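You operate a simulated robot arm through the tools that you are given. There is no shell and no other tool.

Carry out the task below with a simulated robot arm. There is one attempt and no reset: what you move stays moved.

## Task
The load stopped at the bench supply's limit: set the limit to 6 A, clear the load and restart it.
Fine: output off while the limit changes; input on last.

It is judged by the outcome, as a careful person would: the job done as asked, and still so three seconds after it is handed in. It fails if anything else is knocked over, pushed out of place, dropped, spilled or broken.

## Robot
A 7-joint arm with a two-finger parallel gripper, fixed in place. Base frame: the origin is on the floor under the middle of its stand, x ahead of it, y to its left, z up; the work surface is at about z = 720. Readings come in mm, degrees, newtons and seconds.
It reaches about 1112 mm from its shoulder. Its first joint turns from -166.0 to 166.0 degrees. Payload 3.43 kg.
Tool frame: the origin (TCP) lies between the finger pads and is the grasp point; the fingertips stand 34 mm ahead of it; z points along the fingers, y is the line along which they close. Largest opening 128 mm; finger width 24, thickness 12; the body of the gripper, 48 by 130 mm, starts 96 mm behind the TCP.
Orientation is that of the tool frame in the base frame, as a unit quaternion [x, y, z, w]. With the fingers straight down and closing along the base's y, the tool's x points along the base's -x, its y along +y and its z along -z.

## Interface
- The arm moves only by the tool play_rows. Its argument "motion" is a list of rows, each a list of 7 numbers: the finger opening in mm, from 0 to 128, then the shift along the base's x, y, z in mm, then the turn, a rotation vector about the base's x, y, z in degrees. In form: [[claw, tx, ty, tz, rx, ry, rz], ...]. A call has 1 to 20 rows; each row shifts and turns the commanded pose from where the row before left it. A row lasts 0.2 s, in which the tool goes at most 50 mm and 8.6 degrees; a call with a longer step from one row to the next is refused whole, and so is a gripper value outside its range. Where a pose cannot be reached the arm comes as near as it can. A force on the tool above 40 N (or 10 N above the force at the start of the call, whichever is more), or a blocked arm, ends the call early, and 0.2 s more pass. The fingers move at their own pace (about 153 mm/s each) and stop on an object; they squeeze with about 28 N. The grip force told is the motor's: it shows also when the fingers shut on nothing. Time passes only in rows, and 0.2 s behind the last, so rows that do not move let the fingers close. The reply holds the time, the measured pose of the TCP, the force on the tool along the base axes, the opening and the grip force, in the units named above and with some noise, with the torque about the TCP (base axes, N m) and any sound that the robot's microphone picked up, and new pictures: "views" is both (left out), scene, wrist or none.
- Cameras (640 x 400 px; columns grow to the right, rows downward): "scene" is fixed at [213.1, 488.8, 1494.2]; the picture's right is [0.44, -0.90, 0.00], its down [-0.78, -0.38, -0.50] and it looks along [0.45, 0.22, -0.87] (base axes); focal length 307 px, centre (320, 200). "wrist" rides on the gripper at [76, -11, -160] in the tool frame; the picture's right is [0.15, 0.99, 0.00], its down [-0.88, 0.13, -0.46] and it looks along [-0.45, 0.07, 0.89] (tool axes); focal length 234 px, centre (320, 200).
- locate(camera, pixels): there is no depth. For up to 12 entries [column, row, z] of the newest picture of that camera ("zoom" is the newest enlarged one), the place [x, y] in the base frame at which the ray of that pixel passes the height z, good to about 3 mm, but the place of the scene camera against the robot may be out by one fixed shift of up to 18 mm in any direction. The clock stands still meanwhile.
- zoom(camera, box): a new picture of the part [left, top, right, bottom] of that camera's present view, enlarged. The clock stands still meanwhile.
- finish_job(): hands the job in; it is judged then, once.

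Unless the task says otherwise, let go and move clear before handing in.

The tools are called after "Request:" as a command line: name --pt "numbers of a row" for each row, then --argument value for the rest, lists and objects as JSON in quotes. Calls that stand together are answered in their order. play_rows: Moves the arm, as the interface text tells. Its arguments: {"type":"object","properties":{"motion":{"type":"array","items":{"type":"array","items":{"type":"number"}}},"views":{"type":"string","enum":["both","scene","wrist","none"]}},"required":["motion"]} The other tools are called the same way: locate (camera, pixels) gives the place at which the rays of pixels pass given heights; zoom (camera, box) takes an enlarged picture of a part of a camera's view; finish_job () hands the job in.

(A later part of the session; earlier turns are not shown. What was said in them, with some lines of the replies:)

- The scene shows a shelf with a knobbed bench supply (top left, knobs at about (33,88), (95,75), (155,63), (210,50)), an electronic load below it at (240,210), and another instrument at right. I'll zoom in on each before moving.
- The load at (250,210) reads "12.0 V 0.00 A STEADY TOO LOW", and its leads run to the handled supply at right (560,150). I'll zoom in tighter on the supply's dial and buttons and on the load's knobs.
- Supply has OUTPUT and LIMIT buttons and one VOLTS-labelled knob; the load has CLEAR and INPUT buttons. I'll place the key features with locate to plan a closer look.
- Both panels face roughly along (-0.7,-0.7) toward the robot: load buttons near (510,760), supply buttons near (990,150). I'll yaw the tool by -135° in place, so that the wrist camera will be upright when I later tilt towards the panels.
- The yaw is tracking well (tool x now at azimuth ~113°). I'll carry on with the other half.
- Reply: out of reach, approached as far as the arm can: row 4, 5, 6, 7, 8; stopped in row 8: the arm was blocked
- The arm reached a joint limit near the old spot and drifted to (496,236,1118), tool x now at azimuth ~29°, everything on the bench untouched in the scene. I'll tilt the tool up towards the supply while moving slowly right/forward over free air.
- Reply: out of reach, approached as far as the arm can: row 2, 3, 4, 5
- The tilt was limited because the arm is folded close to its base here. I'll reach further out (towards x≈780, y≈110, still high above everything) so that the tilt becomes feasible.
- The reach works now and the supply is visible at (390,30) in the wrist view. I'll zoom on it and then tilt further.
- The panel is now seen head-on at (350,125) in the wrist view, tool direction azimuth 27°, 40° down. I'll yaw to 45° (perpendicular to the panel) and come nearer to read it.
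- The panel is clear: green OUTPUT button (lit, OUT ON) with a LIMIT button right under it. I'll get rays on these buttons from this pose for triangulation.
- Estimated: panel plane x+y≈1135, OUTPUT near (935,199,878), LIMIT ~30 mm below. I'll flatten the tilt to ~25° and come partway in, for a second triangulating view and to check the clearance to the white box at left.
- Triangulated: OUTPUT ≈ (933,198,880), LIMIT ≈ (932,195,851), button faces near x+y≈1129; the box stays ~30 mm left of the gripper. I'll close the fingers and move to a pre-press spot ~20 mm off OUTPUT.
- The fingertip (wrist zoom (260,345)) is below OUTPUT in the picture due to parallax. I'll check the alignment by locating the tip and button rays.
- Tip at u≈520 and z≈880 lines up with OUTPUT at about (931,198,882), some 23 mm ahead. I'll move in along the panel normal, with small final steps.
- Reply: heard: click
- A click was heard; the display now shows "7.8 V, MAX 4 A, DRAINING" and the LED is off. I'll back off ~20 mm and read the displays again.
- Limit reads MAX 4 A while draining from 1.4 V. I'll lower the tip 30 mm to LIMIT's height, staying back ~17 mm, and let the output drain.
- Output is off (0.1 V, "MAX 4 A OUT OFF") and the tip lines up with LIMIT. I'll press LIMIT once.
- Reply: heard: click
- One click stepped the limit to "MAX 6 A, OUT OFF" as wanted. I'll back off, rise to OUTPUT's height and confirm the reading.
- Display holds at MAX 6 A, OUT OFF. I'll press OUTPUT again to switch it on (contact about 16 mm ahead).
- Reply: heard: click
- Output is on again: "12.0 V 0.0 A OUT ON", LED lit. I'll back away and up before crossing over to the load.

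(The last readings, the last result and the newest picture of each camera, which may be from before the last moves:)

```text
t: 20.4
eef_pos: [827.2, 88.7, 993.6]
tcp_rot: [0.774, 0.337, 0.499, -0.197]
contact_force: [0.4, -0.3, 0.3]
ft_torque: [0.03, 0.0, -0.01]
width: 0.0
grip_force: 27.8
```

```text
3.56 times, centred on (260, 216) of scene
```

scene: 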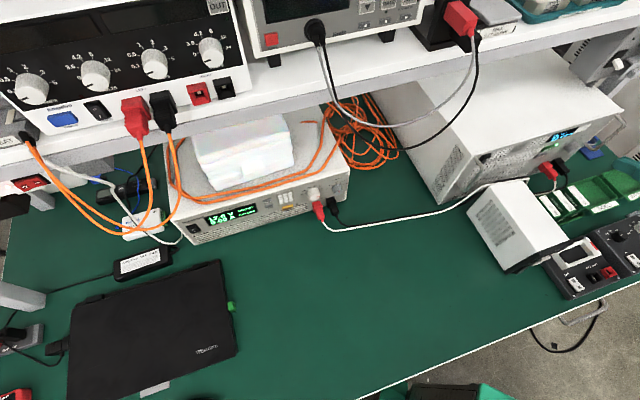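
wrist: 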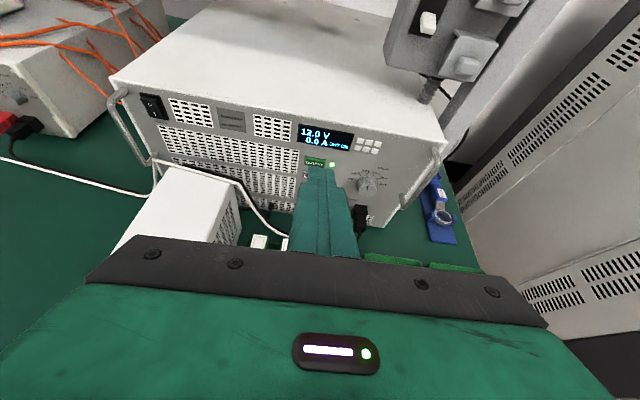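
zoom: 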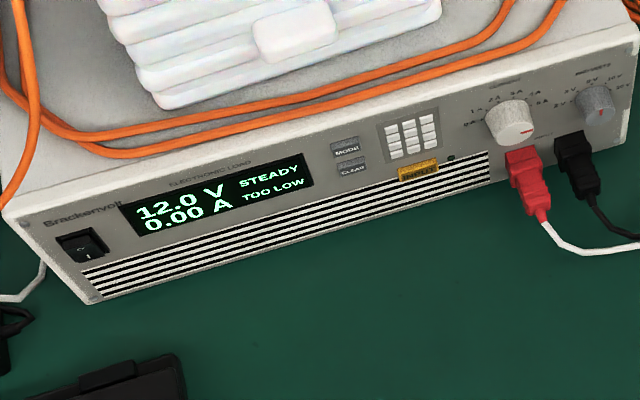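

Supply shows OUT ON and the load sees 12.0 V, still tripped. I'll travel left in front of the panels at z≈1000, half the distance first.

Request:
play_rows --pt "0 -25 25 3 0 0 0" --pt "0 -25 25 3 0 0 0" --pt "0 -25 25 0 0 0 0" --pt "0 -25 25 0 0 0 0" --pt "0 -25 25 0 0 0 0" --pt "0 -25 25 0 0 0 0" --pt "0 -25 25 0 0 0 0" --pt "0 -25 25 0 0 0 0" --views "both"

```text
t: 22.2
eef_pos: [639.7, 291.1, 1007.1]
tcp_rot: [0.771, 0.334, 0.503, -0.2]
contact_force: [2.5, -2.6, 0.7]
ft_torque: [0.12, 0.09, 0.37]
width: 0.2
grip_force: 27.8
out of reach, approached as far as the arm can: row 7, 8
```

scene: 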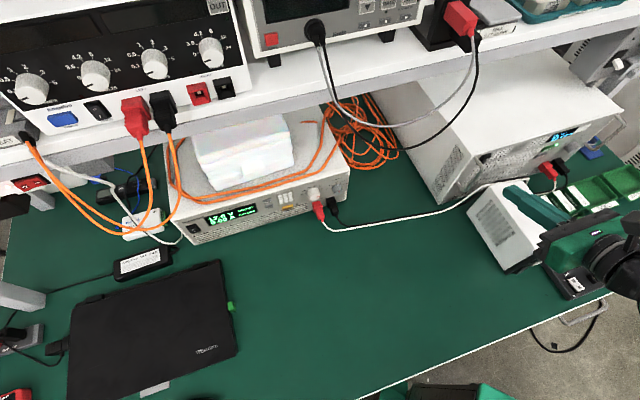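
wrist: 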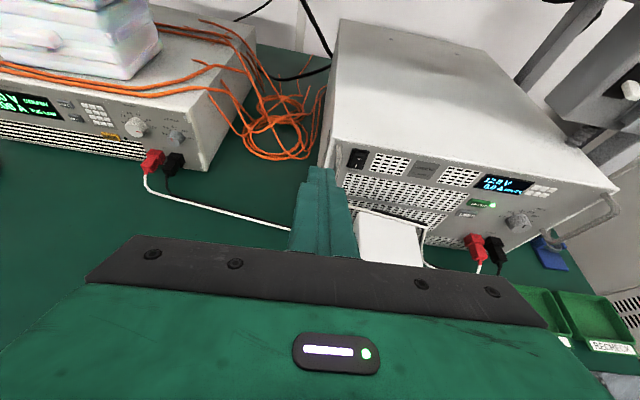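

The arm hit a joint limit at (640,291,1007) with this wrist roll. I'll roll the tool back 90° about its pointing axis (camera to the left side), which unwinds the wrist, before continuing.

Request:
play_rows --pt "0 2 -2 2 -5.25 -5.25 3.46" --pt "0 2 -2 2 -5.25 -5.25 3.46" --pt "0 0 0 2 -5.25 -5.25 3.46" --pt "0 0 0 2 -5.25 -5.25 3.46" --pt "0 0 0 2 -5.25 -5.25 3.46" --pt "0 0 0 0 -5.25 -5.25 3.46" --pt "0 0 0 0 -5.25 -5.25 3.46" --pt "0 0 0 0 -5.25 -5.25 3.46" --pt "0 0 0 0 -5.25 -5.25 3.46" --pt "0 0 0 0 -5.25 -5.25 3.46" --pt "0 0 0 0 -5.25 -5.25 3.46" --views "both"

```text
t: 24.6
eef_pos: [640.1, 287.3, 1020.4]
tcp_rot: [0.308, 0.784, 0.494, 0.216]
contact_force: [0.8, 0.5, -0.4]
ft_torque: [0.04, 0.01, 0.07]
width: 0.1
grip_force: 27.8
```

scene: 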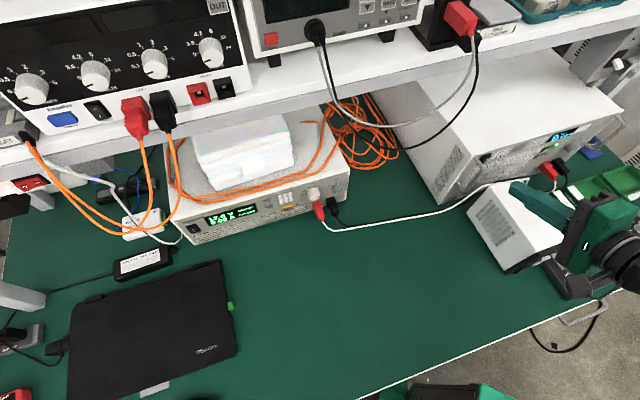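
wrist: 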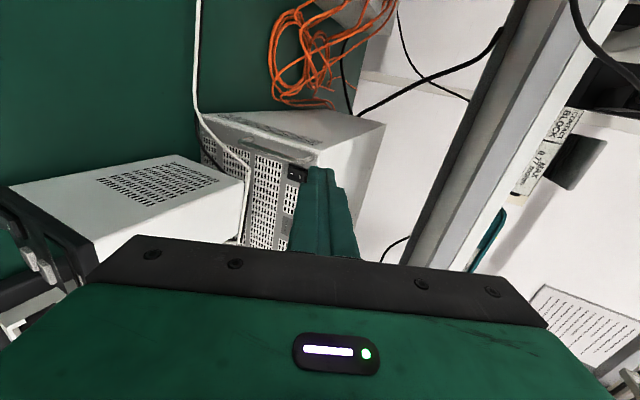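

The roll succeeded (tool still aimed at azimuth 45°, 25° down; camera now on its left side). I'll continue travelling left toward the load, staying in front of the panels.

Request:
play_rows --pt "0 -25 25 0 0 0 0" --pt "0 -25 25 0 0 0 0" --pt "0 -25 25 0 0 0 0" --pt "0 -25 25 0 0 0 0" --pt "0 -25 25 0 0 0 0" --pt "0 -25 25 0 0 0 0" --pt "0 -25 25 0 0 0 0" --views "both"

```text
t: 26.2
eef_pos: [464.5, 460.9, 1021.3]
tcp_rot: [0.308, 0.784, 0.494, 0.215]
contact_force: [-0.5, -0.6, 1.4]
ft_torque: [0.01, 0.01, 0.03]
width: 0.2
grip_force: 28.5
```

scene: 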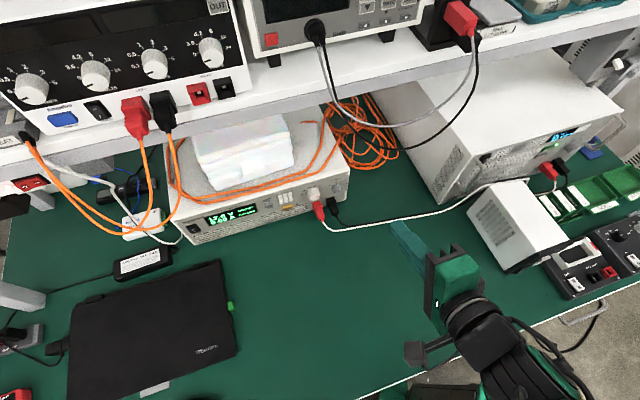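
wrist: 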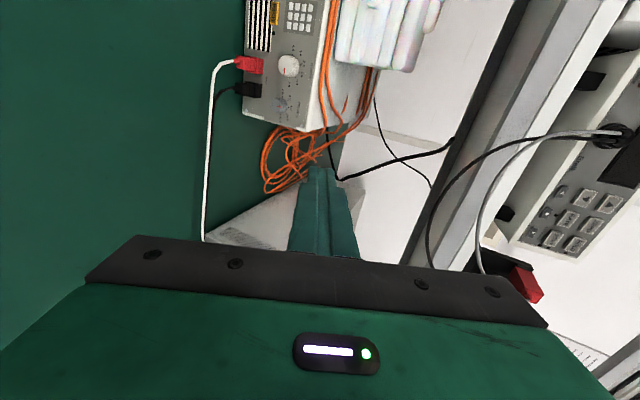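

All good so far; the load's right end (knobs, red/black plugs) shows at top of the wrist view (270,60). I'll continue left and lower a bit.

Request:
play_rows --pt "0 -21 21 -12 0 0 0" --pt "0 -21 21 -12 0 0 0" --pt "0 -21 21 -12 0 0 0" --pt "0 -21 21 -12 0 0 0" --pt "0 -21 21 -12 0 0 0" --pt "0 -21 21 -12 0 0 0" --views "both"

Request:
zoom --camera "wrist" --box '[180, 0, 400, 138]'

```text
t: 27.6
eef_pos: [337.2, 589.3, 947.4]
tcp_rot: [0.309, 0.784, 0.493, 0.215]
contact_force: [-0.2, -0.2, -0.1]
ft_torque: [0.01, 0.0, 0.0]
width: 0.1
grip_force: 28.1
```

scene: 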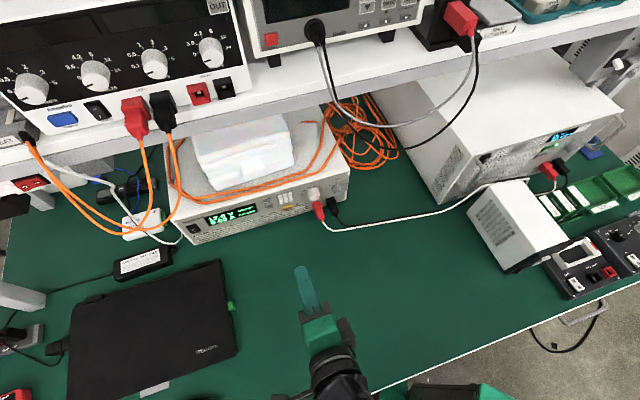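
wrist: 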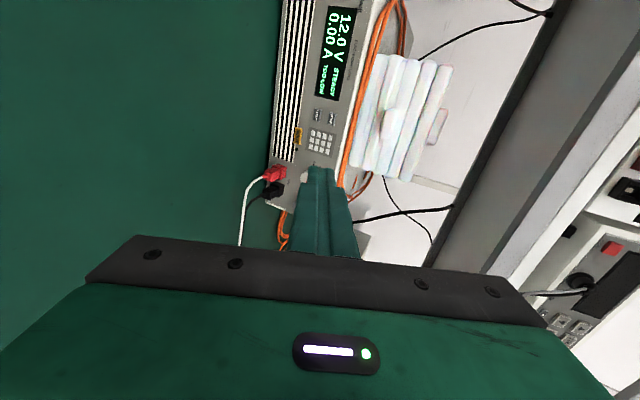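

```text
2.90 times, centred on (290, 69) of wrist
```

zoom: 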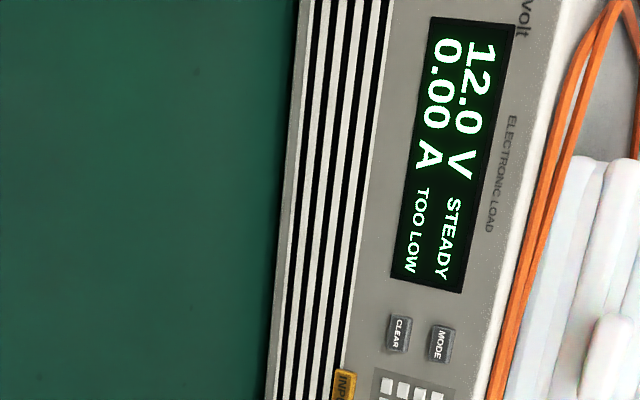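

The load's CLEAR (wrist (317,115)), MODE (331,119) and INPUT (298,137) are visible. I'll record rays here, then move closer for a second set.

Request:
locate --camera "wrist" --pixels '[[316.9, 115.2, 850], [316.9, 115.2, 800], [331, 119, 880], [331, 119, 830], [298, 137, 830], [298, 137, 770]]'

Request:
zoom --camera "wrist" --box '[240, 90, 360, 190]'

```text
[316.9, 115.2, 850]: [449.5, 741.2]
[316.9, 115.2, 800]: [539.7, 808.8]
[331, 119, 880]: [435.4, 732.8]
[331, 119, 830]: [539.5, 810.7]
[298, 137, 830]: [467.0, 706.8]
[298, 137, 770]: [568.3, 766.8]
```

```text
4.00 times, centred on (300, 140) of wrist
```

zoom: 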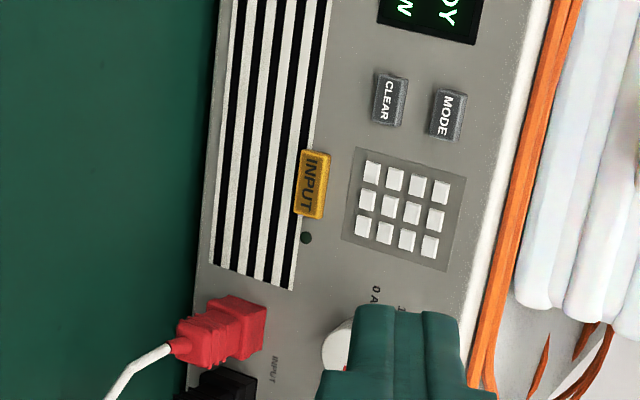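

I'll move to a pre-press spot ~50 mm in front of CLEAR for a second view.

Request:
play_rows --pt "0 15.5 18.5 -16 0 0 0" --pt "0 15.5 18.5 -16 0 0 0" --pt "0 15.5 18.5 -16 0 0 0" --pt "0 15.5 18.5 -16 0 0 0" --pt "0 15.5 18.5 -16 0 0 0" --pt "0 15.5 18.5 -16 0 0 0" --views "both"

Request:
zoom --camera "wrist" --box '[220, 60, 420, 185]'

```text
t: 29.0
eef_pos: [431.0, 700.4, 852.1]
tcp_rot: [0.308, 0.784, 0.494, 0.215]
contact_force: [-0.3, 0.1, -0.3]
ft_torque: [-0.01, 0.03, -0.01]
width: 0.2
grip_force: 28.3
```

scene: 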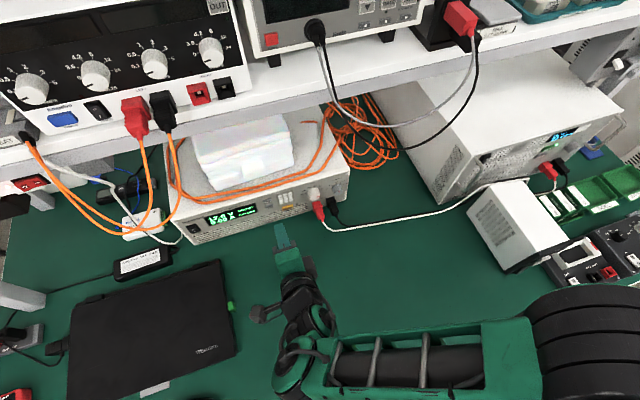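
wrist: 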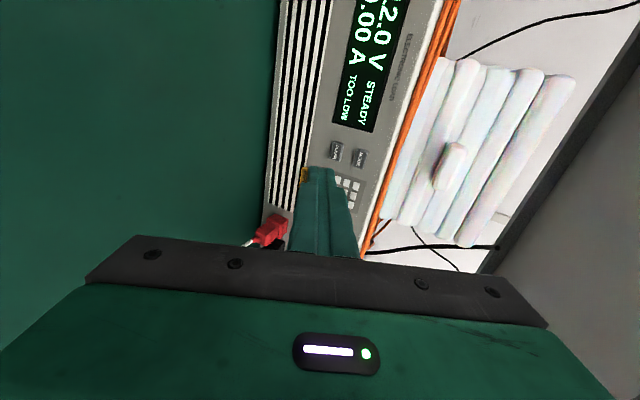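

```text
3.20 times, centred on (320, 122) of wrist
```

zoom: 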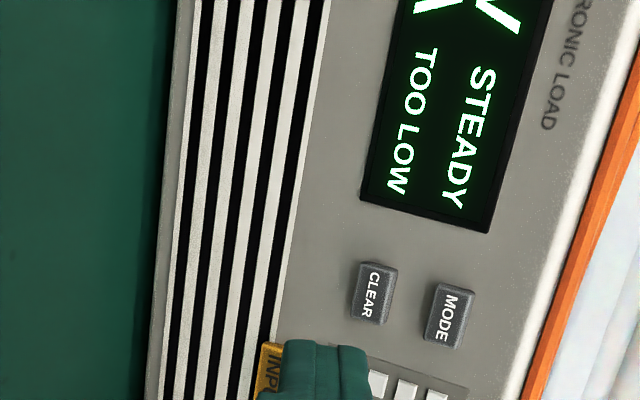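

CLEAR now at zoom (375,293), MODE at (448,314), tip at (325,345). Second set of rays.

Request:
locate --camera "zoom" --pixels '[[373, 292, 850], [373, 292, 820], [373, 292, 810], [448, 315, 870], [448, 315, 840], [325, 345, 850], [325, 345, 840], [368, 348, 850], [283, 343, 830], [325, 345, 830], [264, 370, 800], [264, 370, 780]]'

```text
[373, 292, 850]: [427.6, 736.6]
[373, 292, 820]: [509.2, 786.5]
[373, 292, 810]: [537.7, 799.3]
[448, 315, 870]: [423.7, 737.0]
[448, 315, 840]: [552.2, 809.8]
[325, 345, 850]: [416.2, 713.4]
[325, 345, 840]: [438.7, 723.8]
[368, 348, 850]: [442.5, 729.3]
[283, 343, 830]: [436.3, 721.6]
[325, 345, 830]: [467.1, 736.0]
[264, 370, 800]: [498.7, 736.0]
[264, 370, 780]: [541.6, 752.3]
```

CLEAR triangulates to ≈ (490,773,827), MODE 28 mm above it. I'll move to 20 mm in front of CLEAR and check alignment.

Request:
play_rows --pt "0 6.7 11.2 -7.2 0 0 0" --pt "0 6.7 11.2 -7.2 0 0 0" --pt "0 6.7 11.2 -7.2 0 0 0" --pt "0 0 0 0 0 0 0" --views "both"

Request:
zoom --camera "wrist" --box '[220, 80, 420, 205]'

Request:
zoom --camera "scene" --box '[220, 170, 360, 257]'

```text
t: 30.0
eef_pos: [451.5, 733.5, 830.6]
tcp_rot: [0.308, 0.785, 0.493, 0.215]
contact_force: [0.1, -0.9, -0.5]
ft_torque: [0.0, -0.02, -0.02]
width: 0.0
grip_force: 27.8
```

scene: 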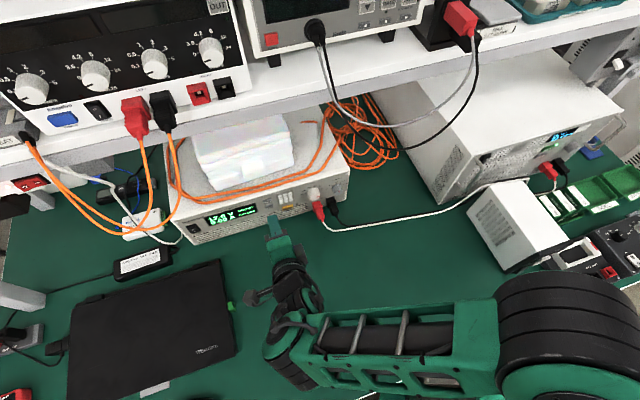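
wrist: 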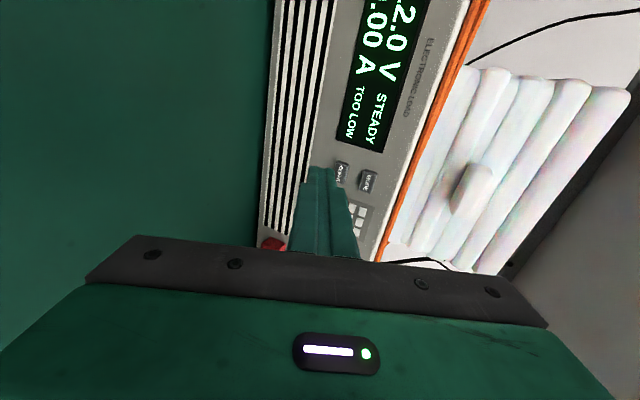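

```text
3.20 times, centred on (320, 142) of wrist
```

zoom: 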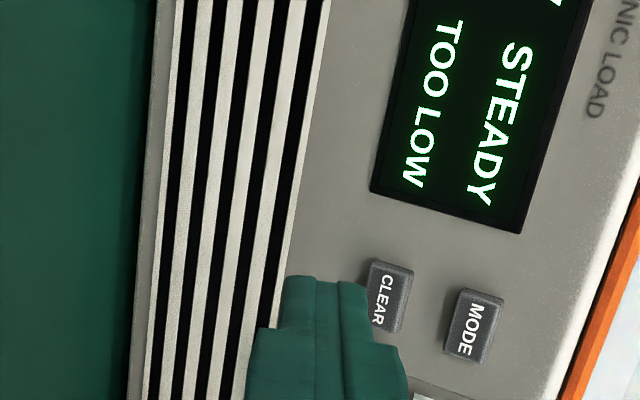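

```text
4.57 times, centred on (290, 214) of scene
```

zoom: 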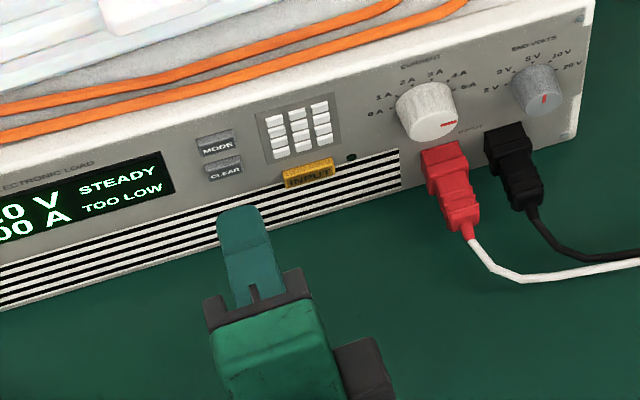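

The projected contact line runs through the middle of CLEAR (wrist (334,178) after a 20 mm advance). I'll press in with small final steps.

Request:
play_rows --pt "0 3.54 3.54 0 0 0 0" --pt "0 3.54 3.54 0 0 0 0" --pt "0 3.54 3.54 0 0 0 0" --pt "0 1.41 1.41 0 0 0 0" --pt "0 1.41 1.41 0 0 0 0" --pt "0 1.41 1.41 0 0 0 0" --views "both"

Request:
zoom --camera "wrist" --box '[220, 80, 420, 205]'

Request:
zoom --camera "scene" --box '[180, 170, 360, 280]'

```text
t: 31.4
eef_pos: [465.8, 748.8, 831.6]
tcp_rot: [0.308, 0.785, 0.493, 0.216]
contact_force: [-0.4, 0.3, 0.4]
ft_torque: [0.01, 0.02, 0.01]
width: 0.0
grip_force: 27.9
```

scene: 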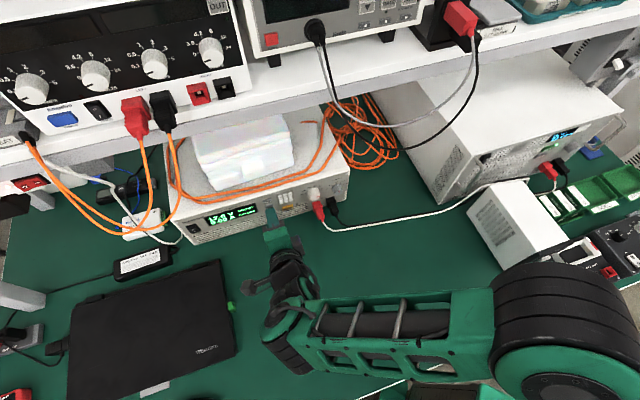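
wrist: 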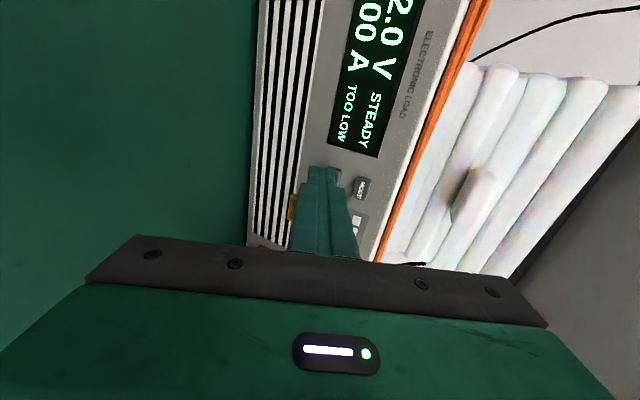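

```text
3.20 times, centred on (320, 142) of wrist
```

zoom: 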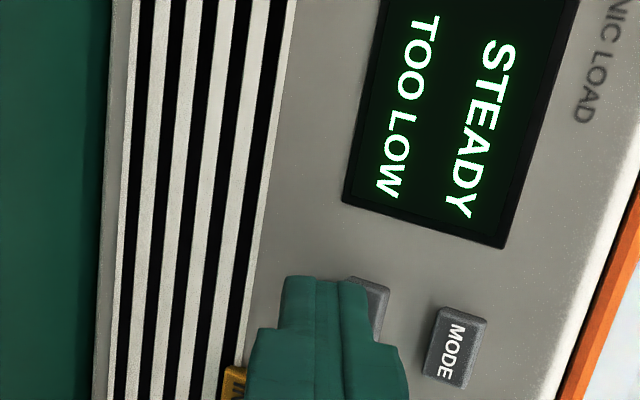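

```text
3.56 times, centred on (270, 225) of scene
```

zoom: 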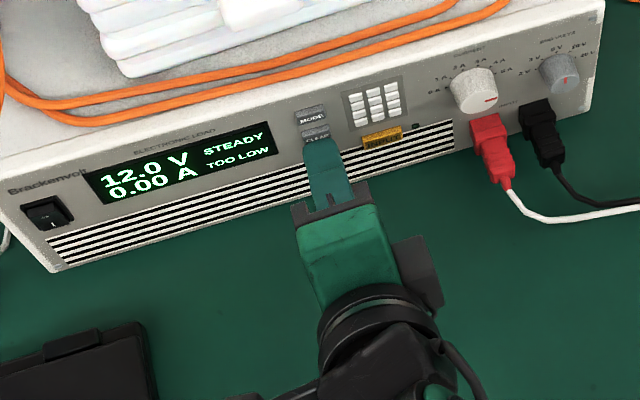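

No click or force yet; the tip is right at CLEAR. I'll continue in 2 mm steps.

Request:
play_rows --pt "0 1.41 1.41 0 0 0 0" --pt "0 1.41 1.41 0 0 0 0" --views "none"

```text
t: 32.0
eef_pos: [469.1, 752.2, 831.4]
tcp_rot: [0.308, 0.785, 0.493, 0.215]
contact_force: [-1.8, -3.9, 1.0]
ft_torque: [0.03, -0.03, -0.06]
width: 0.1
grip_force: 28.0
heard: click
```

Click heard with about 4 N. I'll back off 20 mm and read the load's display.

Request:
play_rows --pt "0 -5 -5 0 0 0 0" --pt "0 -6 -6 0 0 0 0" --pt "0 -6 -6 0 0 0 0" --pt "0 0 0 0 0 0 0" --views "both"

Request:
zoom --camera "wrist" --box '[220, 0, 440, 205]'

Request:
zoom --camera "scene" --box '[180, 170, 360, 280]'

Request:
zoom --camera "scene" --box '[520, 110, 620, 180]'

```text
t: 33.0
eef_pos: [452.0, 734.4, 830.3]
tcp_rot: [0.308, 0.785, 0.494, 0.214]
contact_force: [-0.2, -0.9, -0.2]
ft_torque: [0.01, 0.0, 0.01]
width: 0.0
grip_force: 28.2
```

scene: 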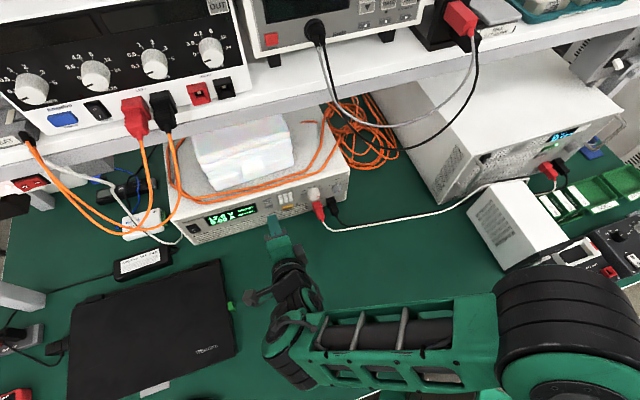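
wrist: 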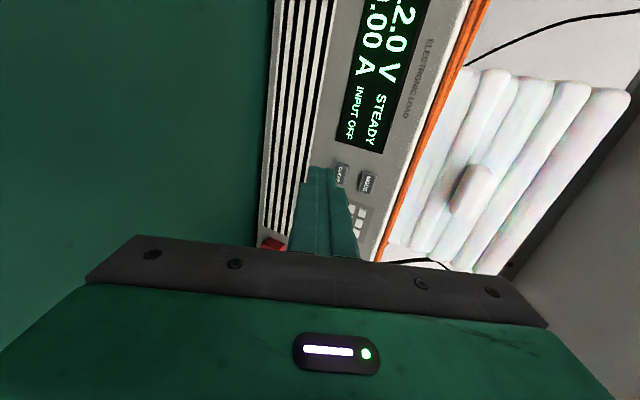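

```text
1.95 times, centred on (330, 102) of wrist
```

zoom: 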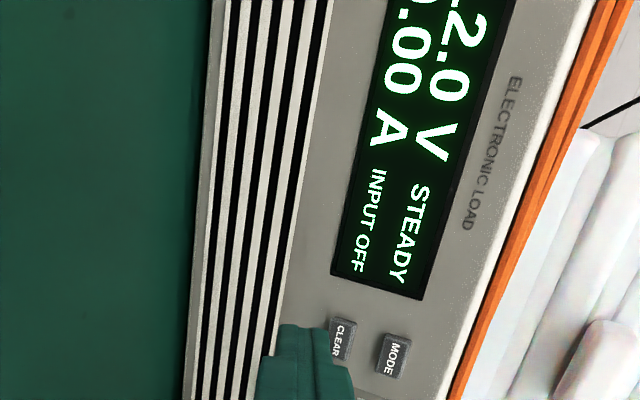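

```text
3.56 times, centred on (270, 225) of scene
```

zoom: 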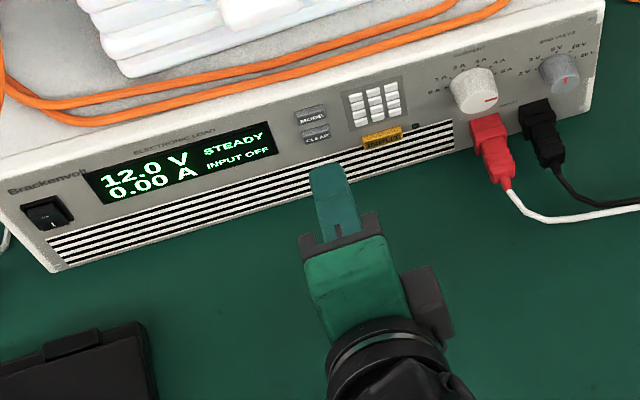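

```text
5.71 times, centred on (570, 145) of scene
```

zoom: 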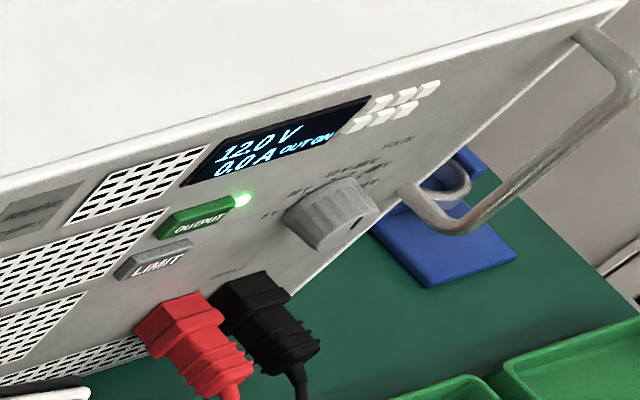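

The load now reads "12.0 V STEADY INPUT OFF" – cleared; supply still OUT ON. I'll back away slightly and shift to in front of the yellow INPUT button for a second ray on it.

Request:
play_rows --pt "0 -7 -7 0 0 0 0" --pt "0 8.9 -13.1 -10.4 0 0 0" --pt "0 8.9 -13.1 -10.4 0 0 0" --pt "0 8.9 -13.1 -10.4 0 0 0" --pt "0 0 0 0 0 0 0" --views "both"

Request:
zoom --camera "wrist" --box '[220, 80, 420, 205]'

Request:
zoom --camera "scene" --box '[180, 170, 360, 280]'

```text
t: 34.2
eef_pos: [472.3, 688.8, 799.7]
tcp_rot: [0.308, 0.785, 0.493, 0.215]
contact_force: [0.4, 0.5, -0.8]
ft_torque: [0.0, -0.01, 0.01]
width: 0.2
grip_force: 28.0
```

scene: 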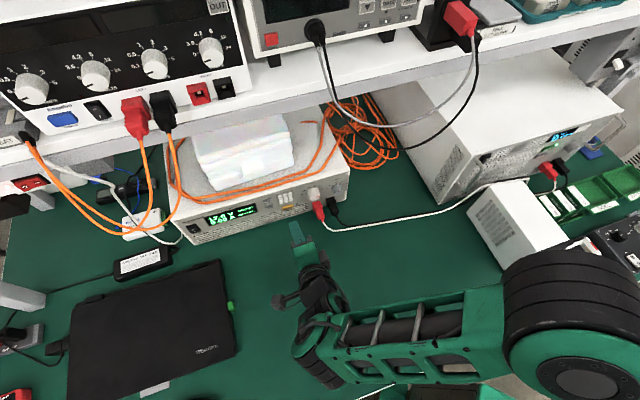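
wrist: 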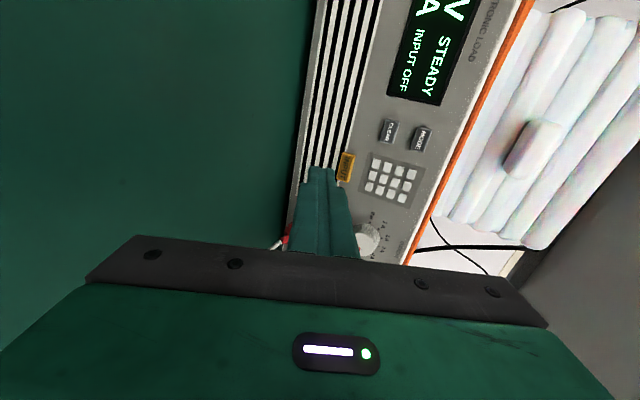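

```text
3.20 times, centred on (320, 142) of wrist
```

zoom: 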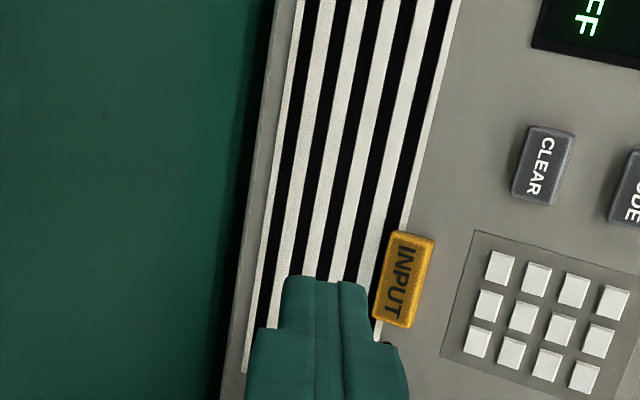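

```text
3.56 times, centred on (270, 225) of scene
```

zoom: 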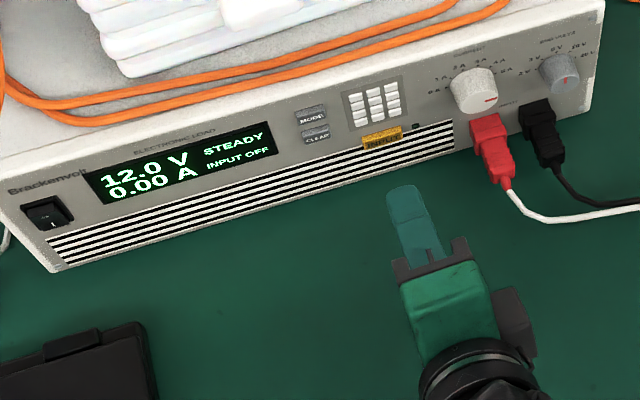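

INPUT centre at zoom (405,280). Getting its ray from here.

Request:
locate --camera "zoom" --pixels '[[405, 280, 810], [405, 280, 790], [538, 166, 827], [538, 166, 835], [405, 280, 796], [410, 240, 796], [395, 325, 796]]'

```text
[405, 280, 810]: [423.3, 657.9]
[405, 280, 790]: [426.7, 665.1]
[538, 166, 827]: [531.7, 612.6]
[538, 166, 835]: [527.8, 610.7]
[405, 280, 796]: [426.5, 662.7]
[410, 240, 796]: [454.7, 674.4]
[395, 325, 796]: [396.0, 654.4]
```

That used the scene zoom (the newest enlargement) – I'll redo it with wrist pixels.

Request:
locate --camera "wrist" --pixels '[[346.6, 167, 810], [346.6, 167, 790], [388.75, 131.1, 835], [388.75, 131.1, 820], [346.6, 167, 796], [348, 155, 796], [343.5, 181, 796]]'

```text
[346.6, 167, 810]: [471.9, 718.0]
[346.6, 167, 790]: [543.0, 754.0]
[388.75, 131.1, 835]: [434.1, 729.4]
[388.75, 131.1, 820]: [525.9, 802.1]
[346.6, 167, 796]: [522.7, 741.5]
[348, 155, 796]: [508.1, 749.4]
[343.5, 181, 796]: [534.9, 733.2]
```

INPUT ≈ (525,743,795); tip is level with it and ~42 mm away. I'll advance along the normal to just short of contact.

Request:
play_rows --pt "0 4.24 4.24 0.2 0 0 0" --pt "0 4.24 4.24 0.2 0 0 0" --pt "0 4.24 4.24 0.2 0 0 0" --pt "0 4.24 4.24 0.2 0 0 0" --pt "0 4.24 4.24 0 0 0 0" --pt "0 2.8 2.8 0 0 0 0" --views "both"

Request:
zoom --camera "wrist" --box '[220, 80, 420, 205]'

Request:
zoom --camera "scene" --box '[180, 170, 360, 280]'

```text
t: 35.6
eef_pos: [495.3, 712.0, 801.0]
tcp_rot: [0.309, 0.784, 0.494, 0.215]
contact_force: [0.5, 0.3, -0.2]
ft_torque: [-0.02, 0.03, 0.0]
width: 0.0
grip_force: 27.7
```

scene: 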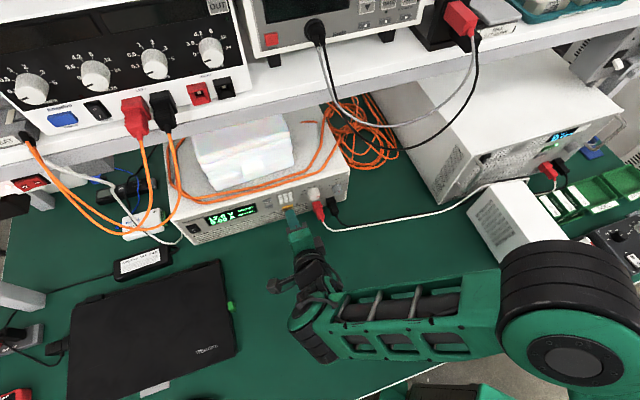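
wrist: 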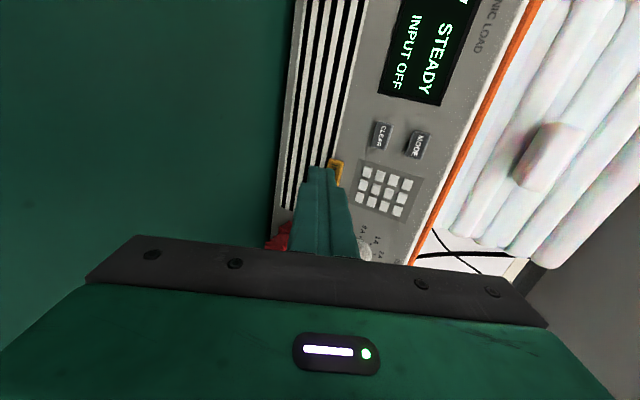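

```text
3.20 times, centred on (320, 142) of wrist
```

zoom: 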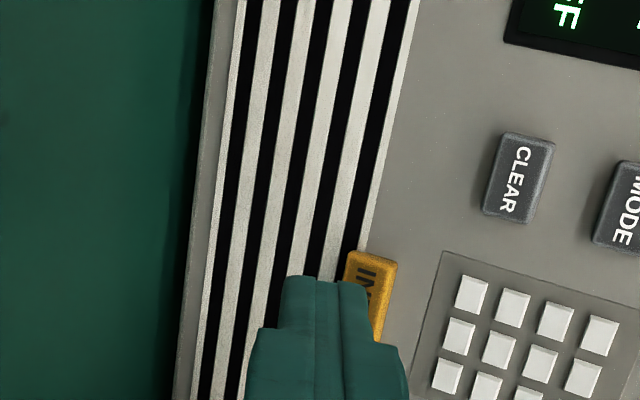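

```text
3.56 times, centred on (270, 225) of scene
```

zoom: 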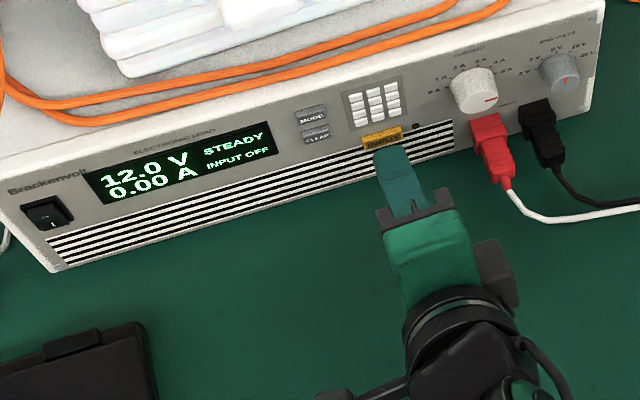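

Aligned with INPUT and ~8 mm from contact. I'll step in by 2 mm steps until it clicks.

Request:
play_rows --pt "0 1.41 1.41 0 0 0 0" --pt "0 1.41 1.41 0 0 0 0" --pt "0 1.41 1.41 0 0 0 0" --pt "0 1.41 1.41 0 0 0 0" --views "none"

```text
t: 36.6
eef_pos: [500.7, 717.1, 800.6]
tcp_rot: [0.308, 0.785, 0.493, 0.215]
contact_force: [-1.7, -1.4, 0.3]
ft_torque: [-0.02, -0.01, -0.01]
width: 0.0
grip_force: 28.0
heard: click
```

Click heard on INPUT. I'll back off straight and look at both displays.

Request:
play_rows --pt "0 -6 -6 0 0 0 0" --pt "0 -10 -10 0 0 0 0" --pt "0 -14 -14 0 0 0 0" --pt "0 -14 -14 5 0 0 0" --pt "0 0 0 0 0 0 0" --views "both"

Request:
zoom --camera "scene" --box '[180, 170, 360, 280]'

Request:
zoom --camera "scene" --box '[520, 110, 620, 180]'

Request:
zoom --camera "wrist" --box '[270, 0, 470, 205]'

```text
t: 37.8
eef_pos: [455.4, 673.0, 806.3]
tcp_rot: [0.308, 0.784, 0.493, 0.215]
contact_force: [-0.4, -0.2, 0.1]
ft_torque: [-0.01, 0.01, -0.03]
width: 0.0
grip_force: 28.1
```

scene: 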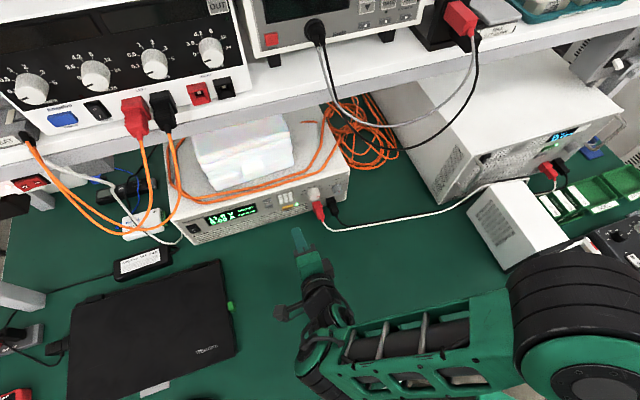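
wrist: 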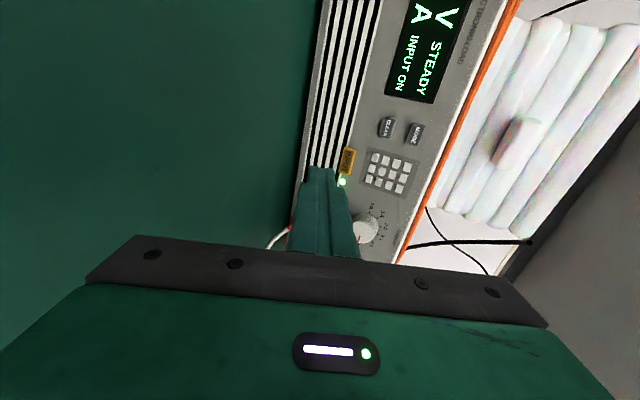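

```text
3.56 times, centred on (270, 225) of scene
```

zoom: 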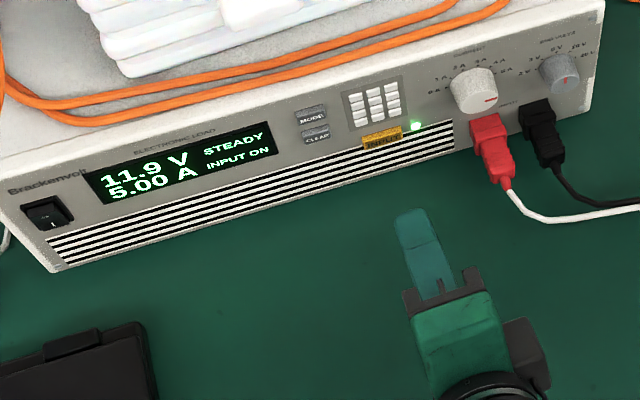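

```text
5.71 times, centred on (570, 145) of scene
```

zoom: 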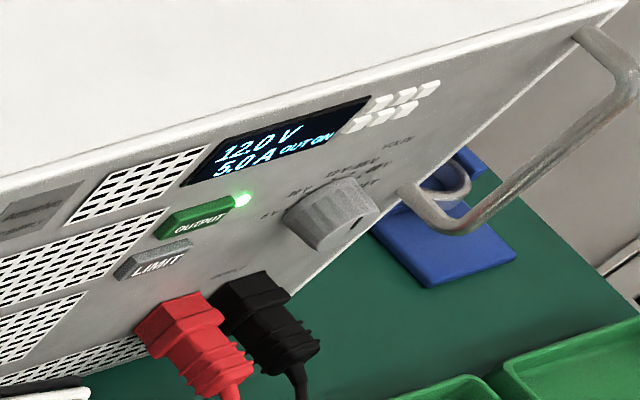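

```text
1.95 times, centred on (370, 102) of wrist
```

zoom: 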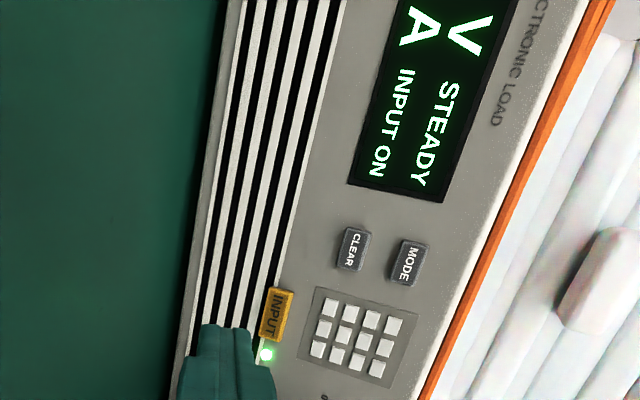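

The load runs: "11.9 V 5.00 A STEADY INPUT ON", supply "12.0 V 5.0 A OUT ON". I'll retreat up and back, wait a few seconds and recheck.

Request:
play_rows --pt "0 -14 -14 15 0 0 0" --pt "0 -14 -14 20 0 0 0" --pt "0 -10 -10 25 0 0 0" --pt "0 0 0 25 0 0 0" --pt "0 0 0 25 0 0 0" --pt "0 0 0 25 0 0 0" --pt "20 0 0 0 0 0 0" --pt "20 0 0 0 0 0 0" --pt "20 0 0 0 0 0 0" --pt "20 0 0 0 0 0 0" --pt "20 0 0 0 0 0 0" --pt "20 0 0 0 0 0 0" --pt "20 0 0 0 0 0 0" --pt "20 0 0 0 0 0 0" --pt "20 0 0 0 0 0 0" --pt "20 0 0 0 0 0 0" --pt "20 0 0 0 0 0 0" --pt "20 0 0 0 0 0 0" --views "both"

Request:
zoom --camera "scene" --box '[180, 170, 360, 280]'

Request:
zoom --camera "scene" --box '[520, 110, 620, 180]'

```text
t: 41.6
eef_pos: [421.2, 634.7, 939.9]
tcp_rot: [0.309, 0.784, 0.494, 0.216]
contact_force: [0.7, -0.8, 0.7]
ft_torque: [0.07, 0.03, -0.01]
width: 20.2
grip_force: 0.0
```

scene: 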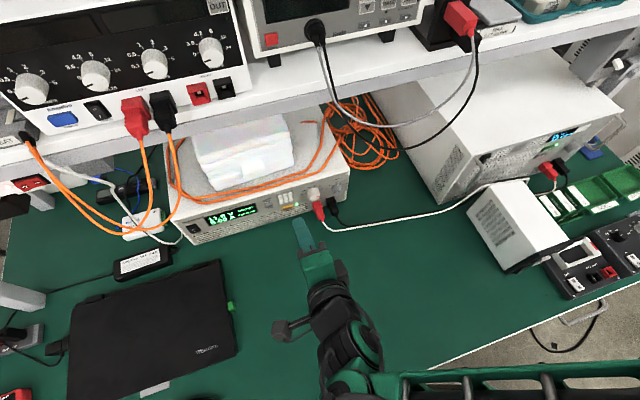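
wrist: 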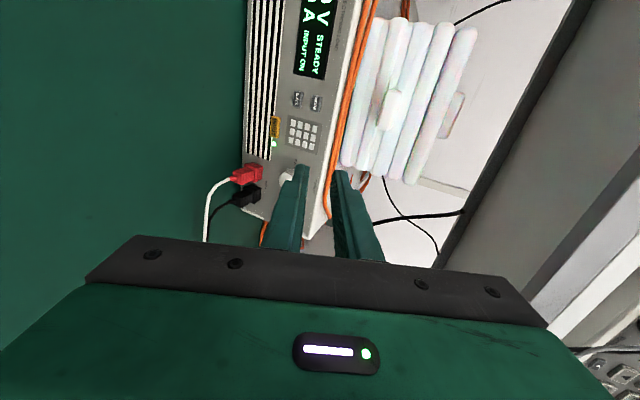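

```text
3.56 times, centred on (270, 225) of scene
```

zoom: 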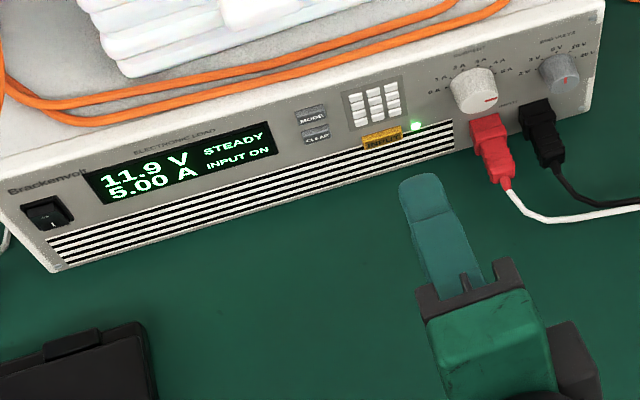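

```text
5.71 times, centred on (570, 145) of scene
```

zoom: 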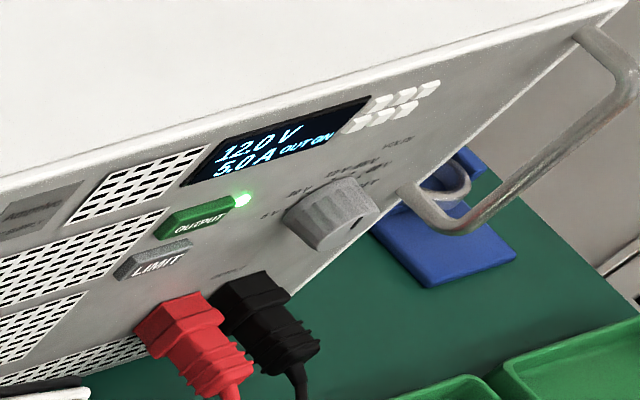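

Over three seconds later the load still reads "11.9 V 5.00 A STEADY INPUT ON" and the supply "12.0 V 5.0 A OUT ON". The limit was set to 6 A with the output off. The arm is clear and nothing else has moved, so I'm handing in.

Request:
finish_job

```text
The job is handed in.
```

The supply's limit is now 6 A, and the load has been cleared and is running again. More than three seconds after the restart it read 11.9 V, 5.00 A, INPUT ON, and the supply read 12.0 V, 5.0 A, OUT ON.

I did it in this order:
1. **Output off:** I pressed OUTPUT on the supply and let it drain to 0.1 V.
2. **Limit to 6 A:** one press of LIMIT took it from MAX 4 A to MAX 6 A, with the output still off.
3. **Output on:** I pressed OUTPUT again, and the supply showed 12.0 V, OUT ON.
4. **Clear the load:** pressing CLEAR changed its TOO LOW message to INPUT OFF.
5. **Input on last:** pressing INPUT started the load at 5.00 A.

Nothing else looked moved in the final pictures, and the arm is clear of the equipment.
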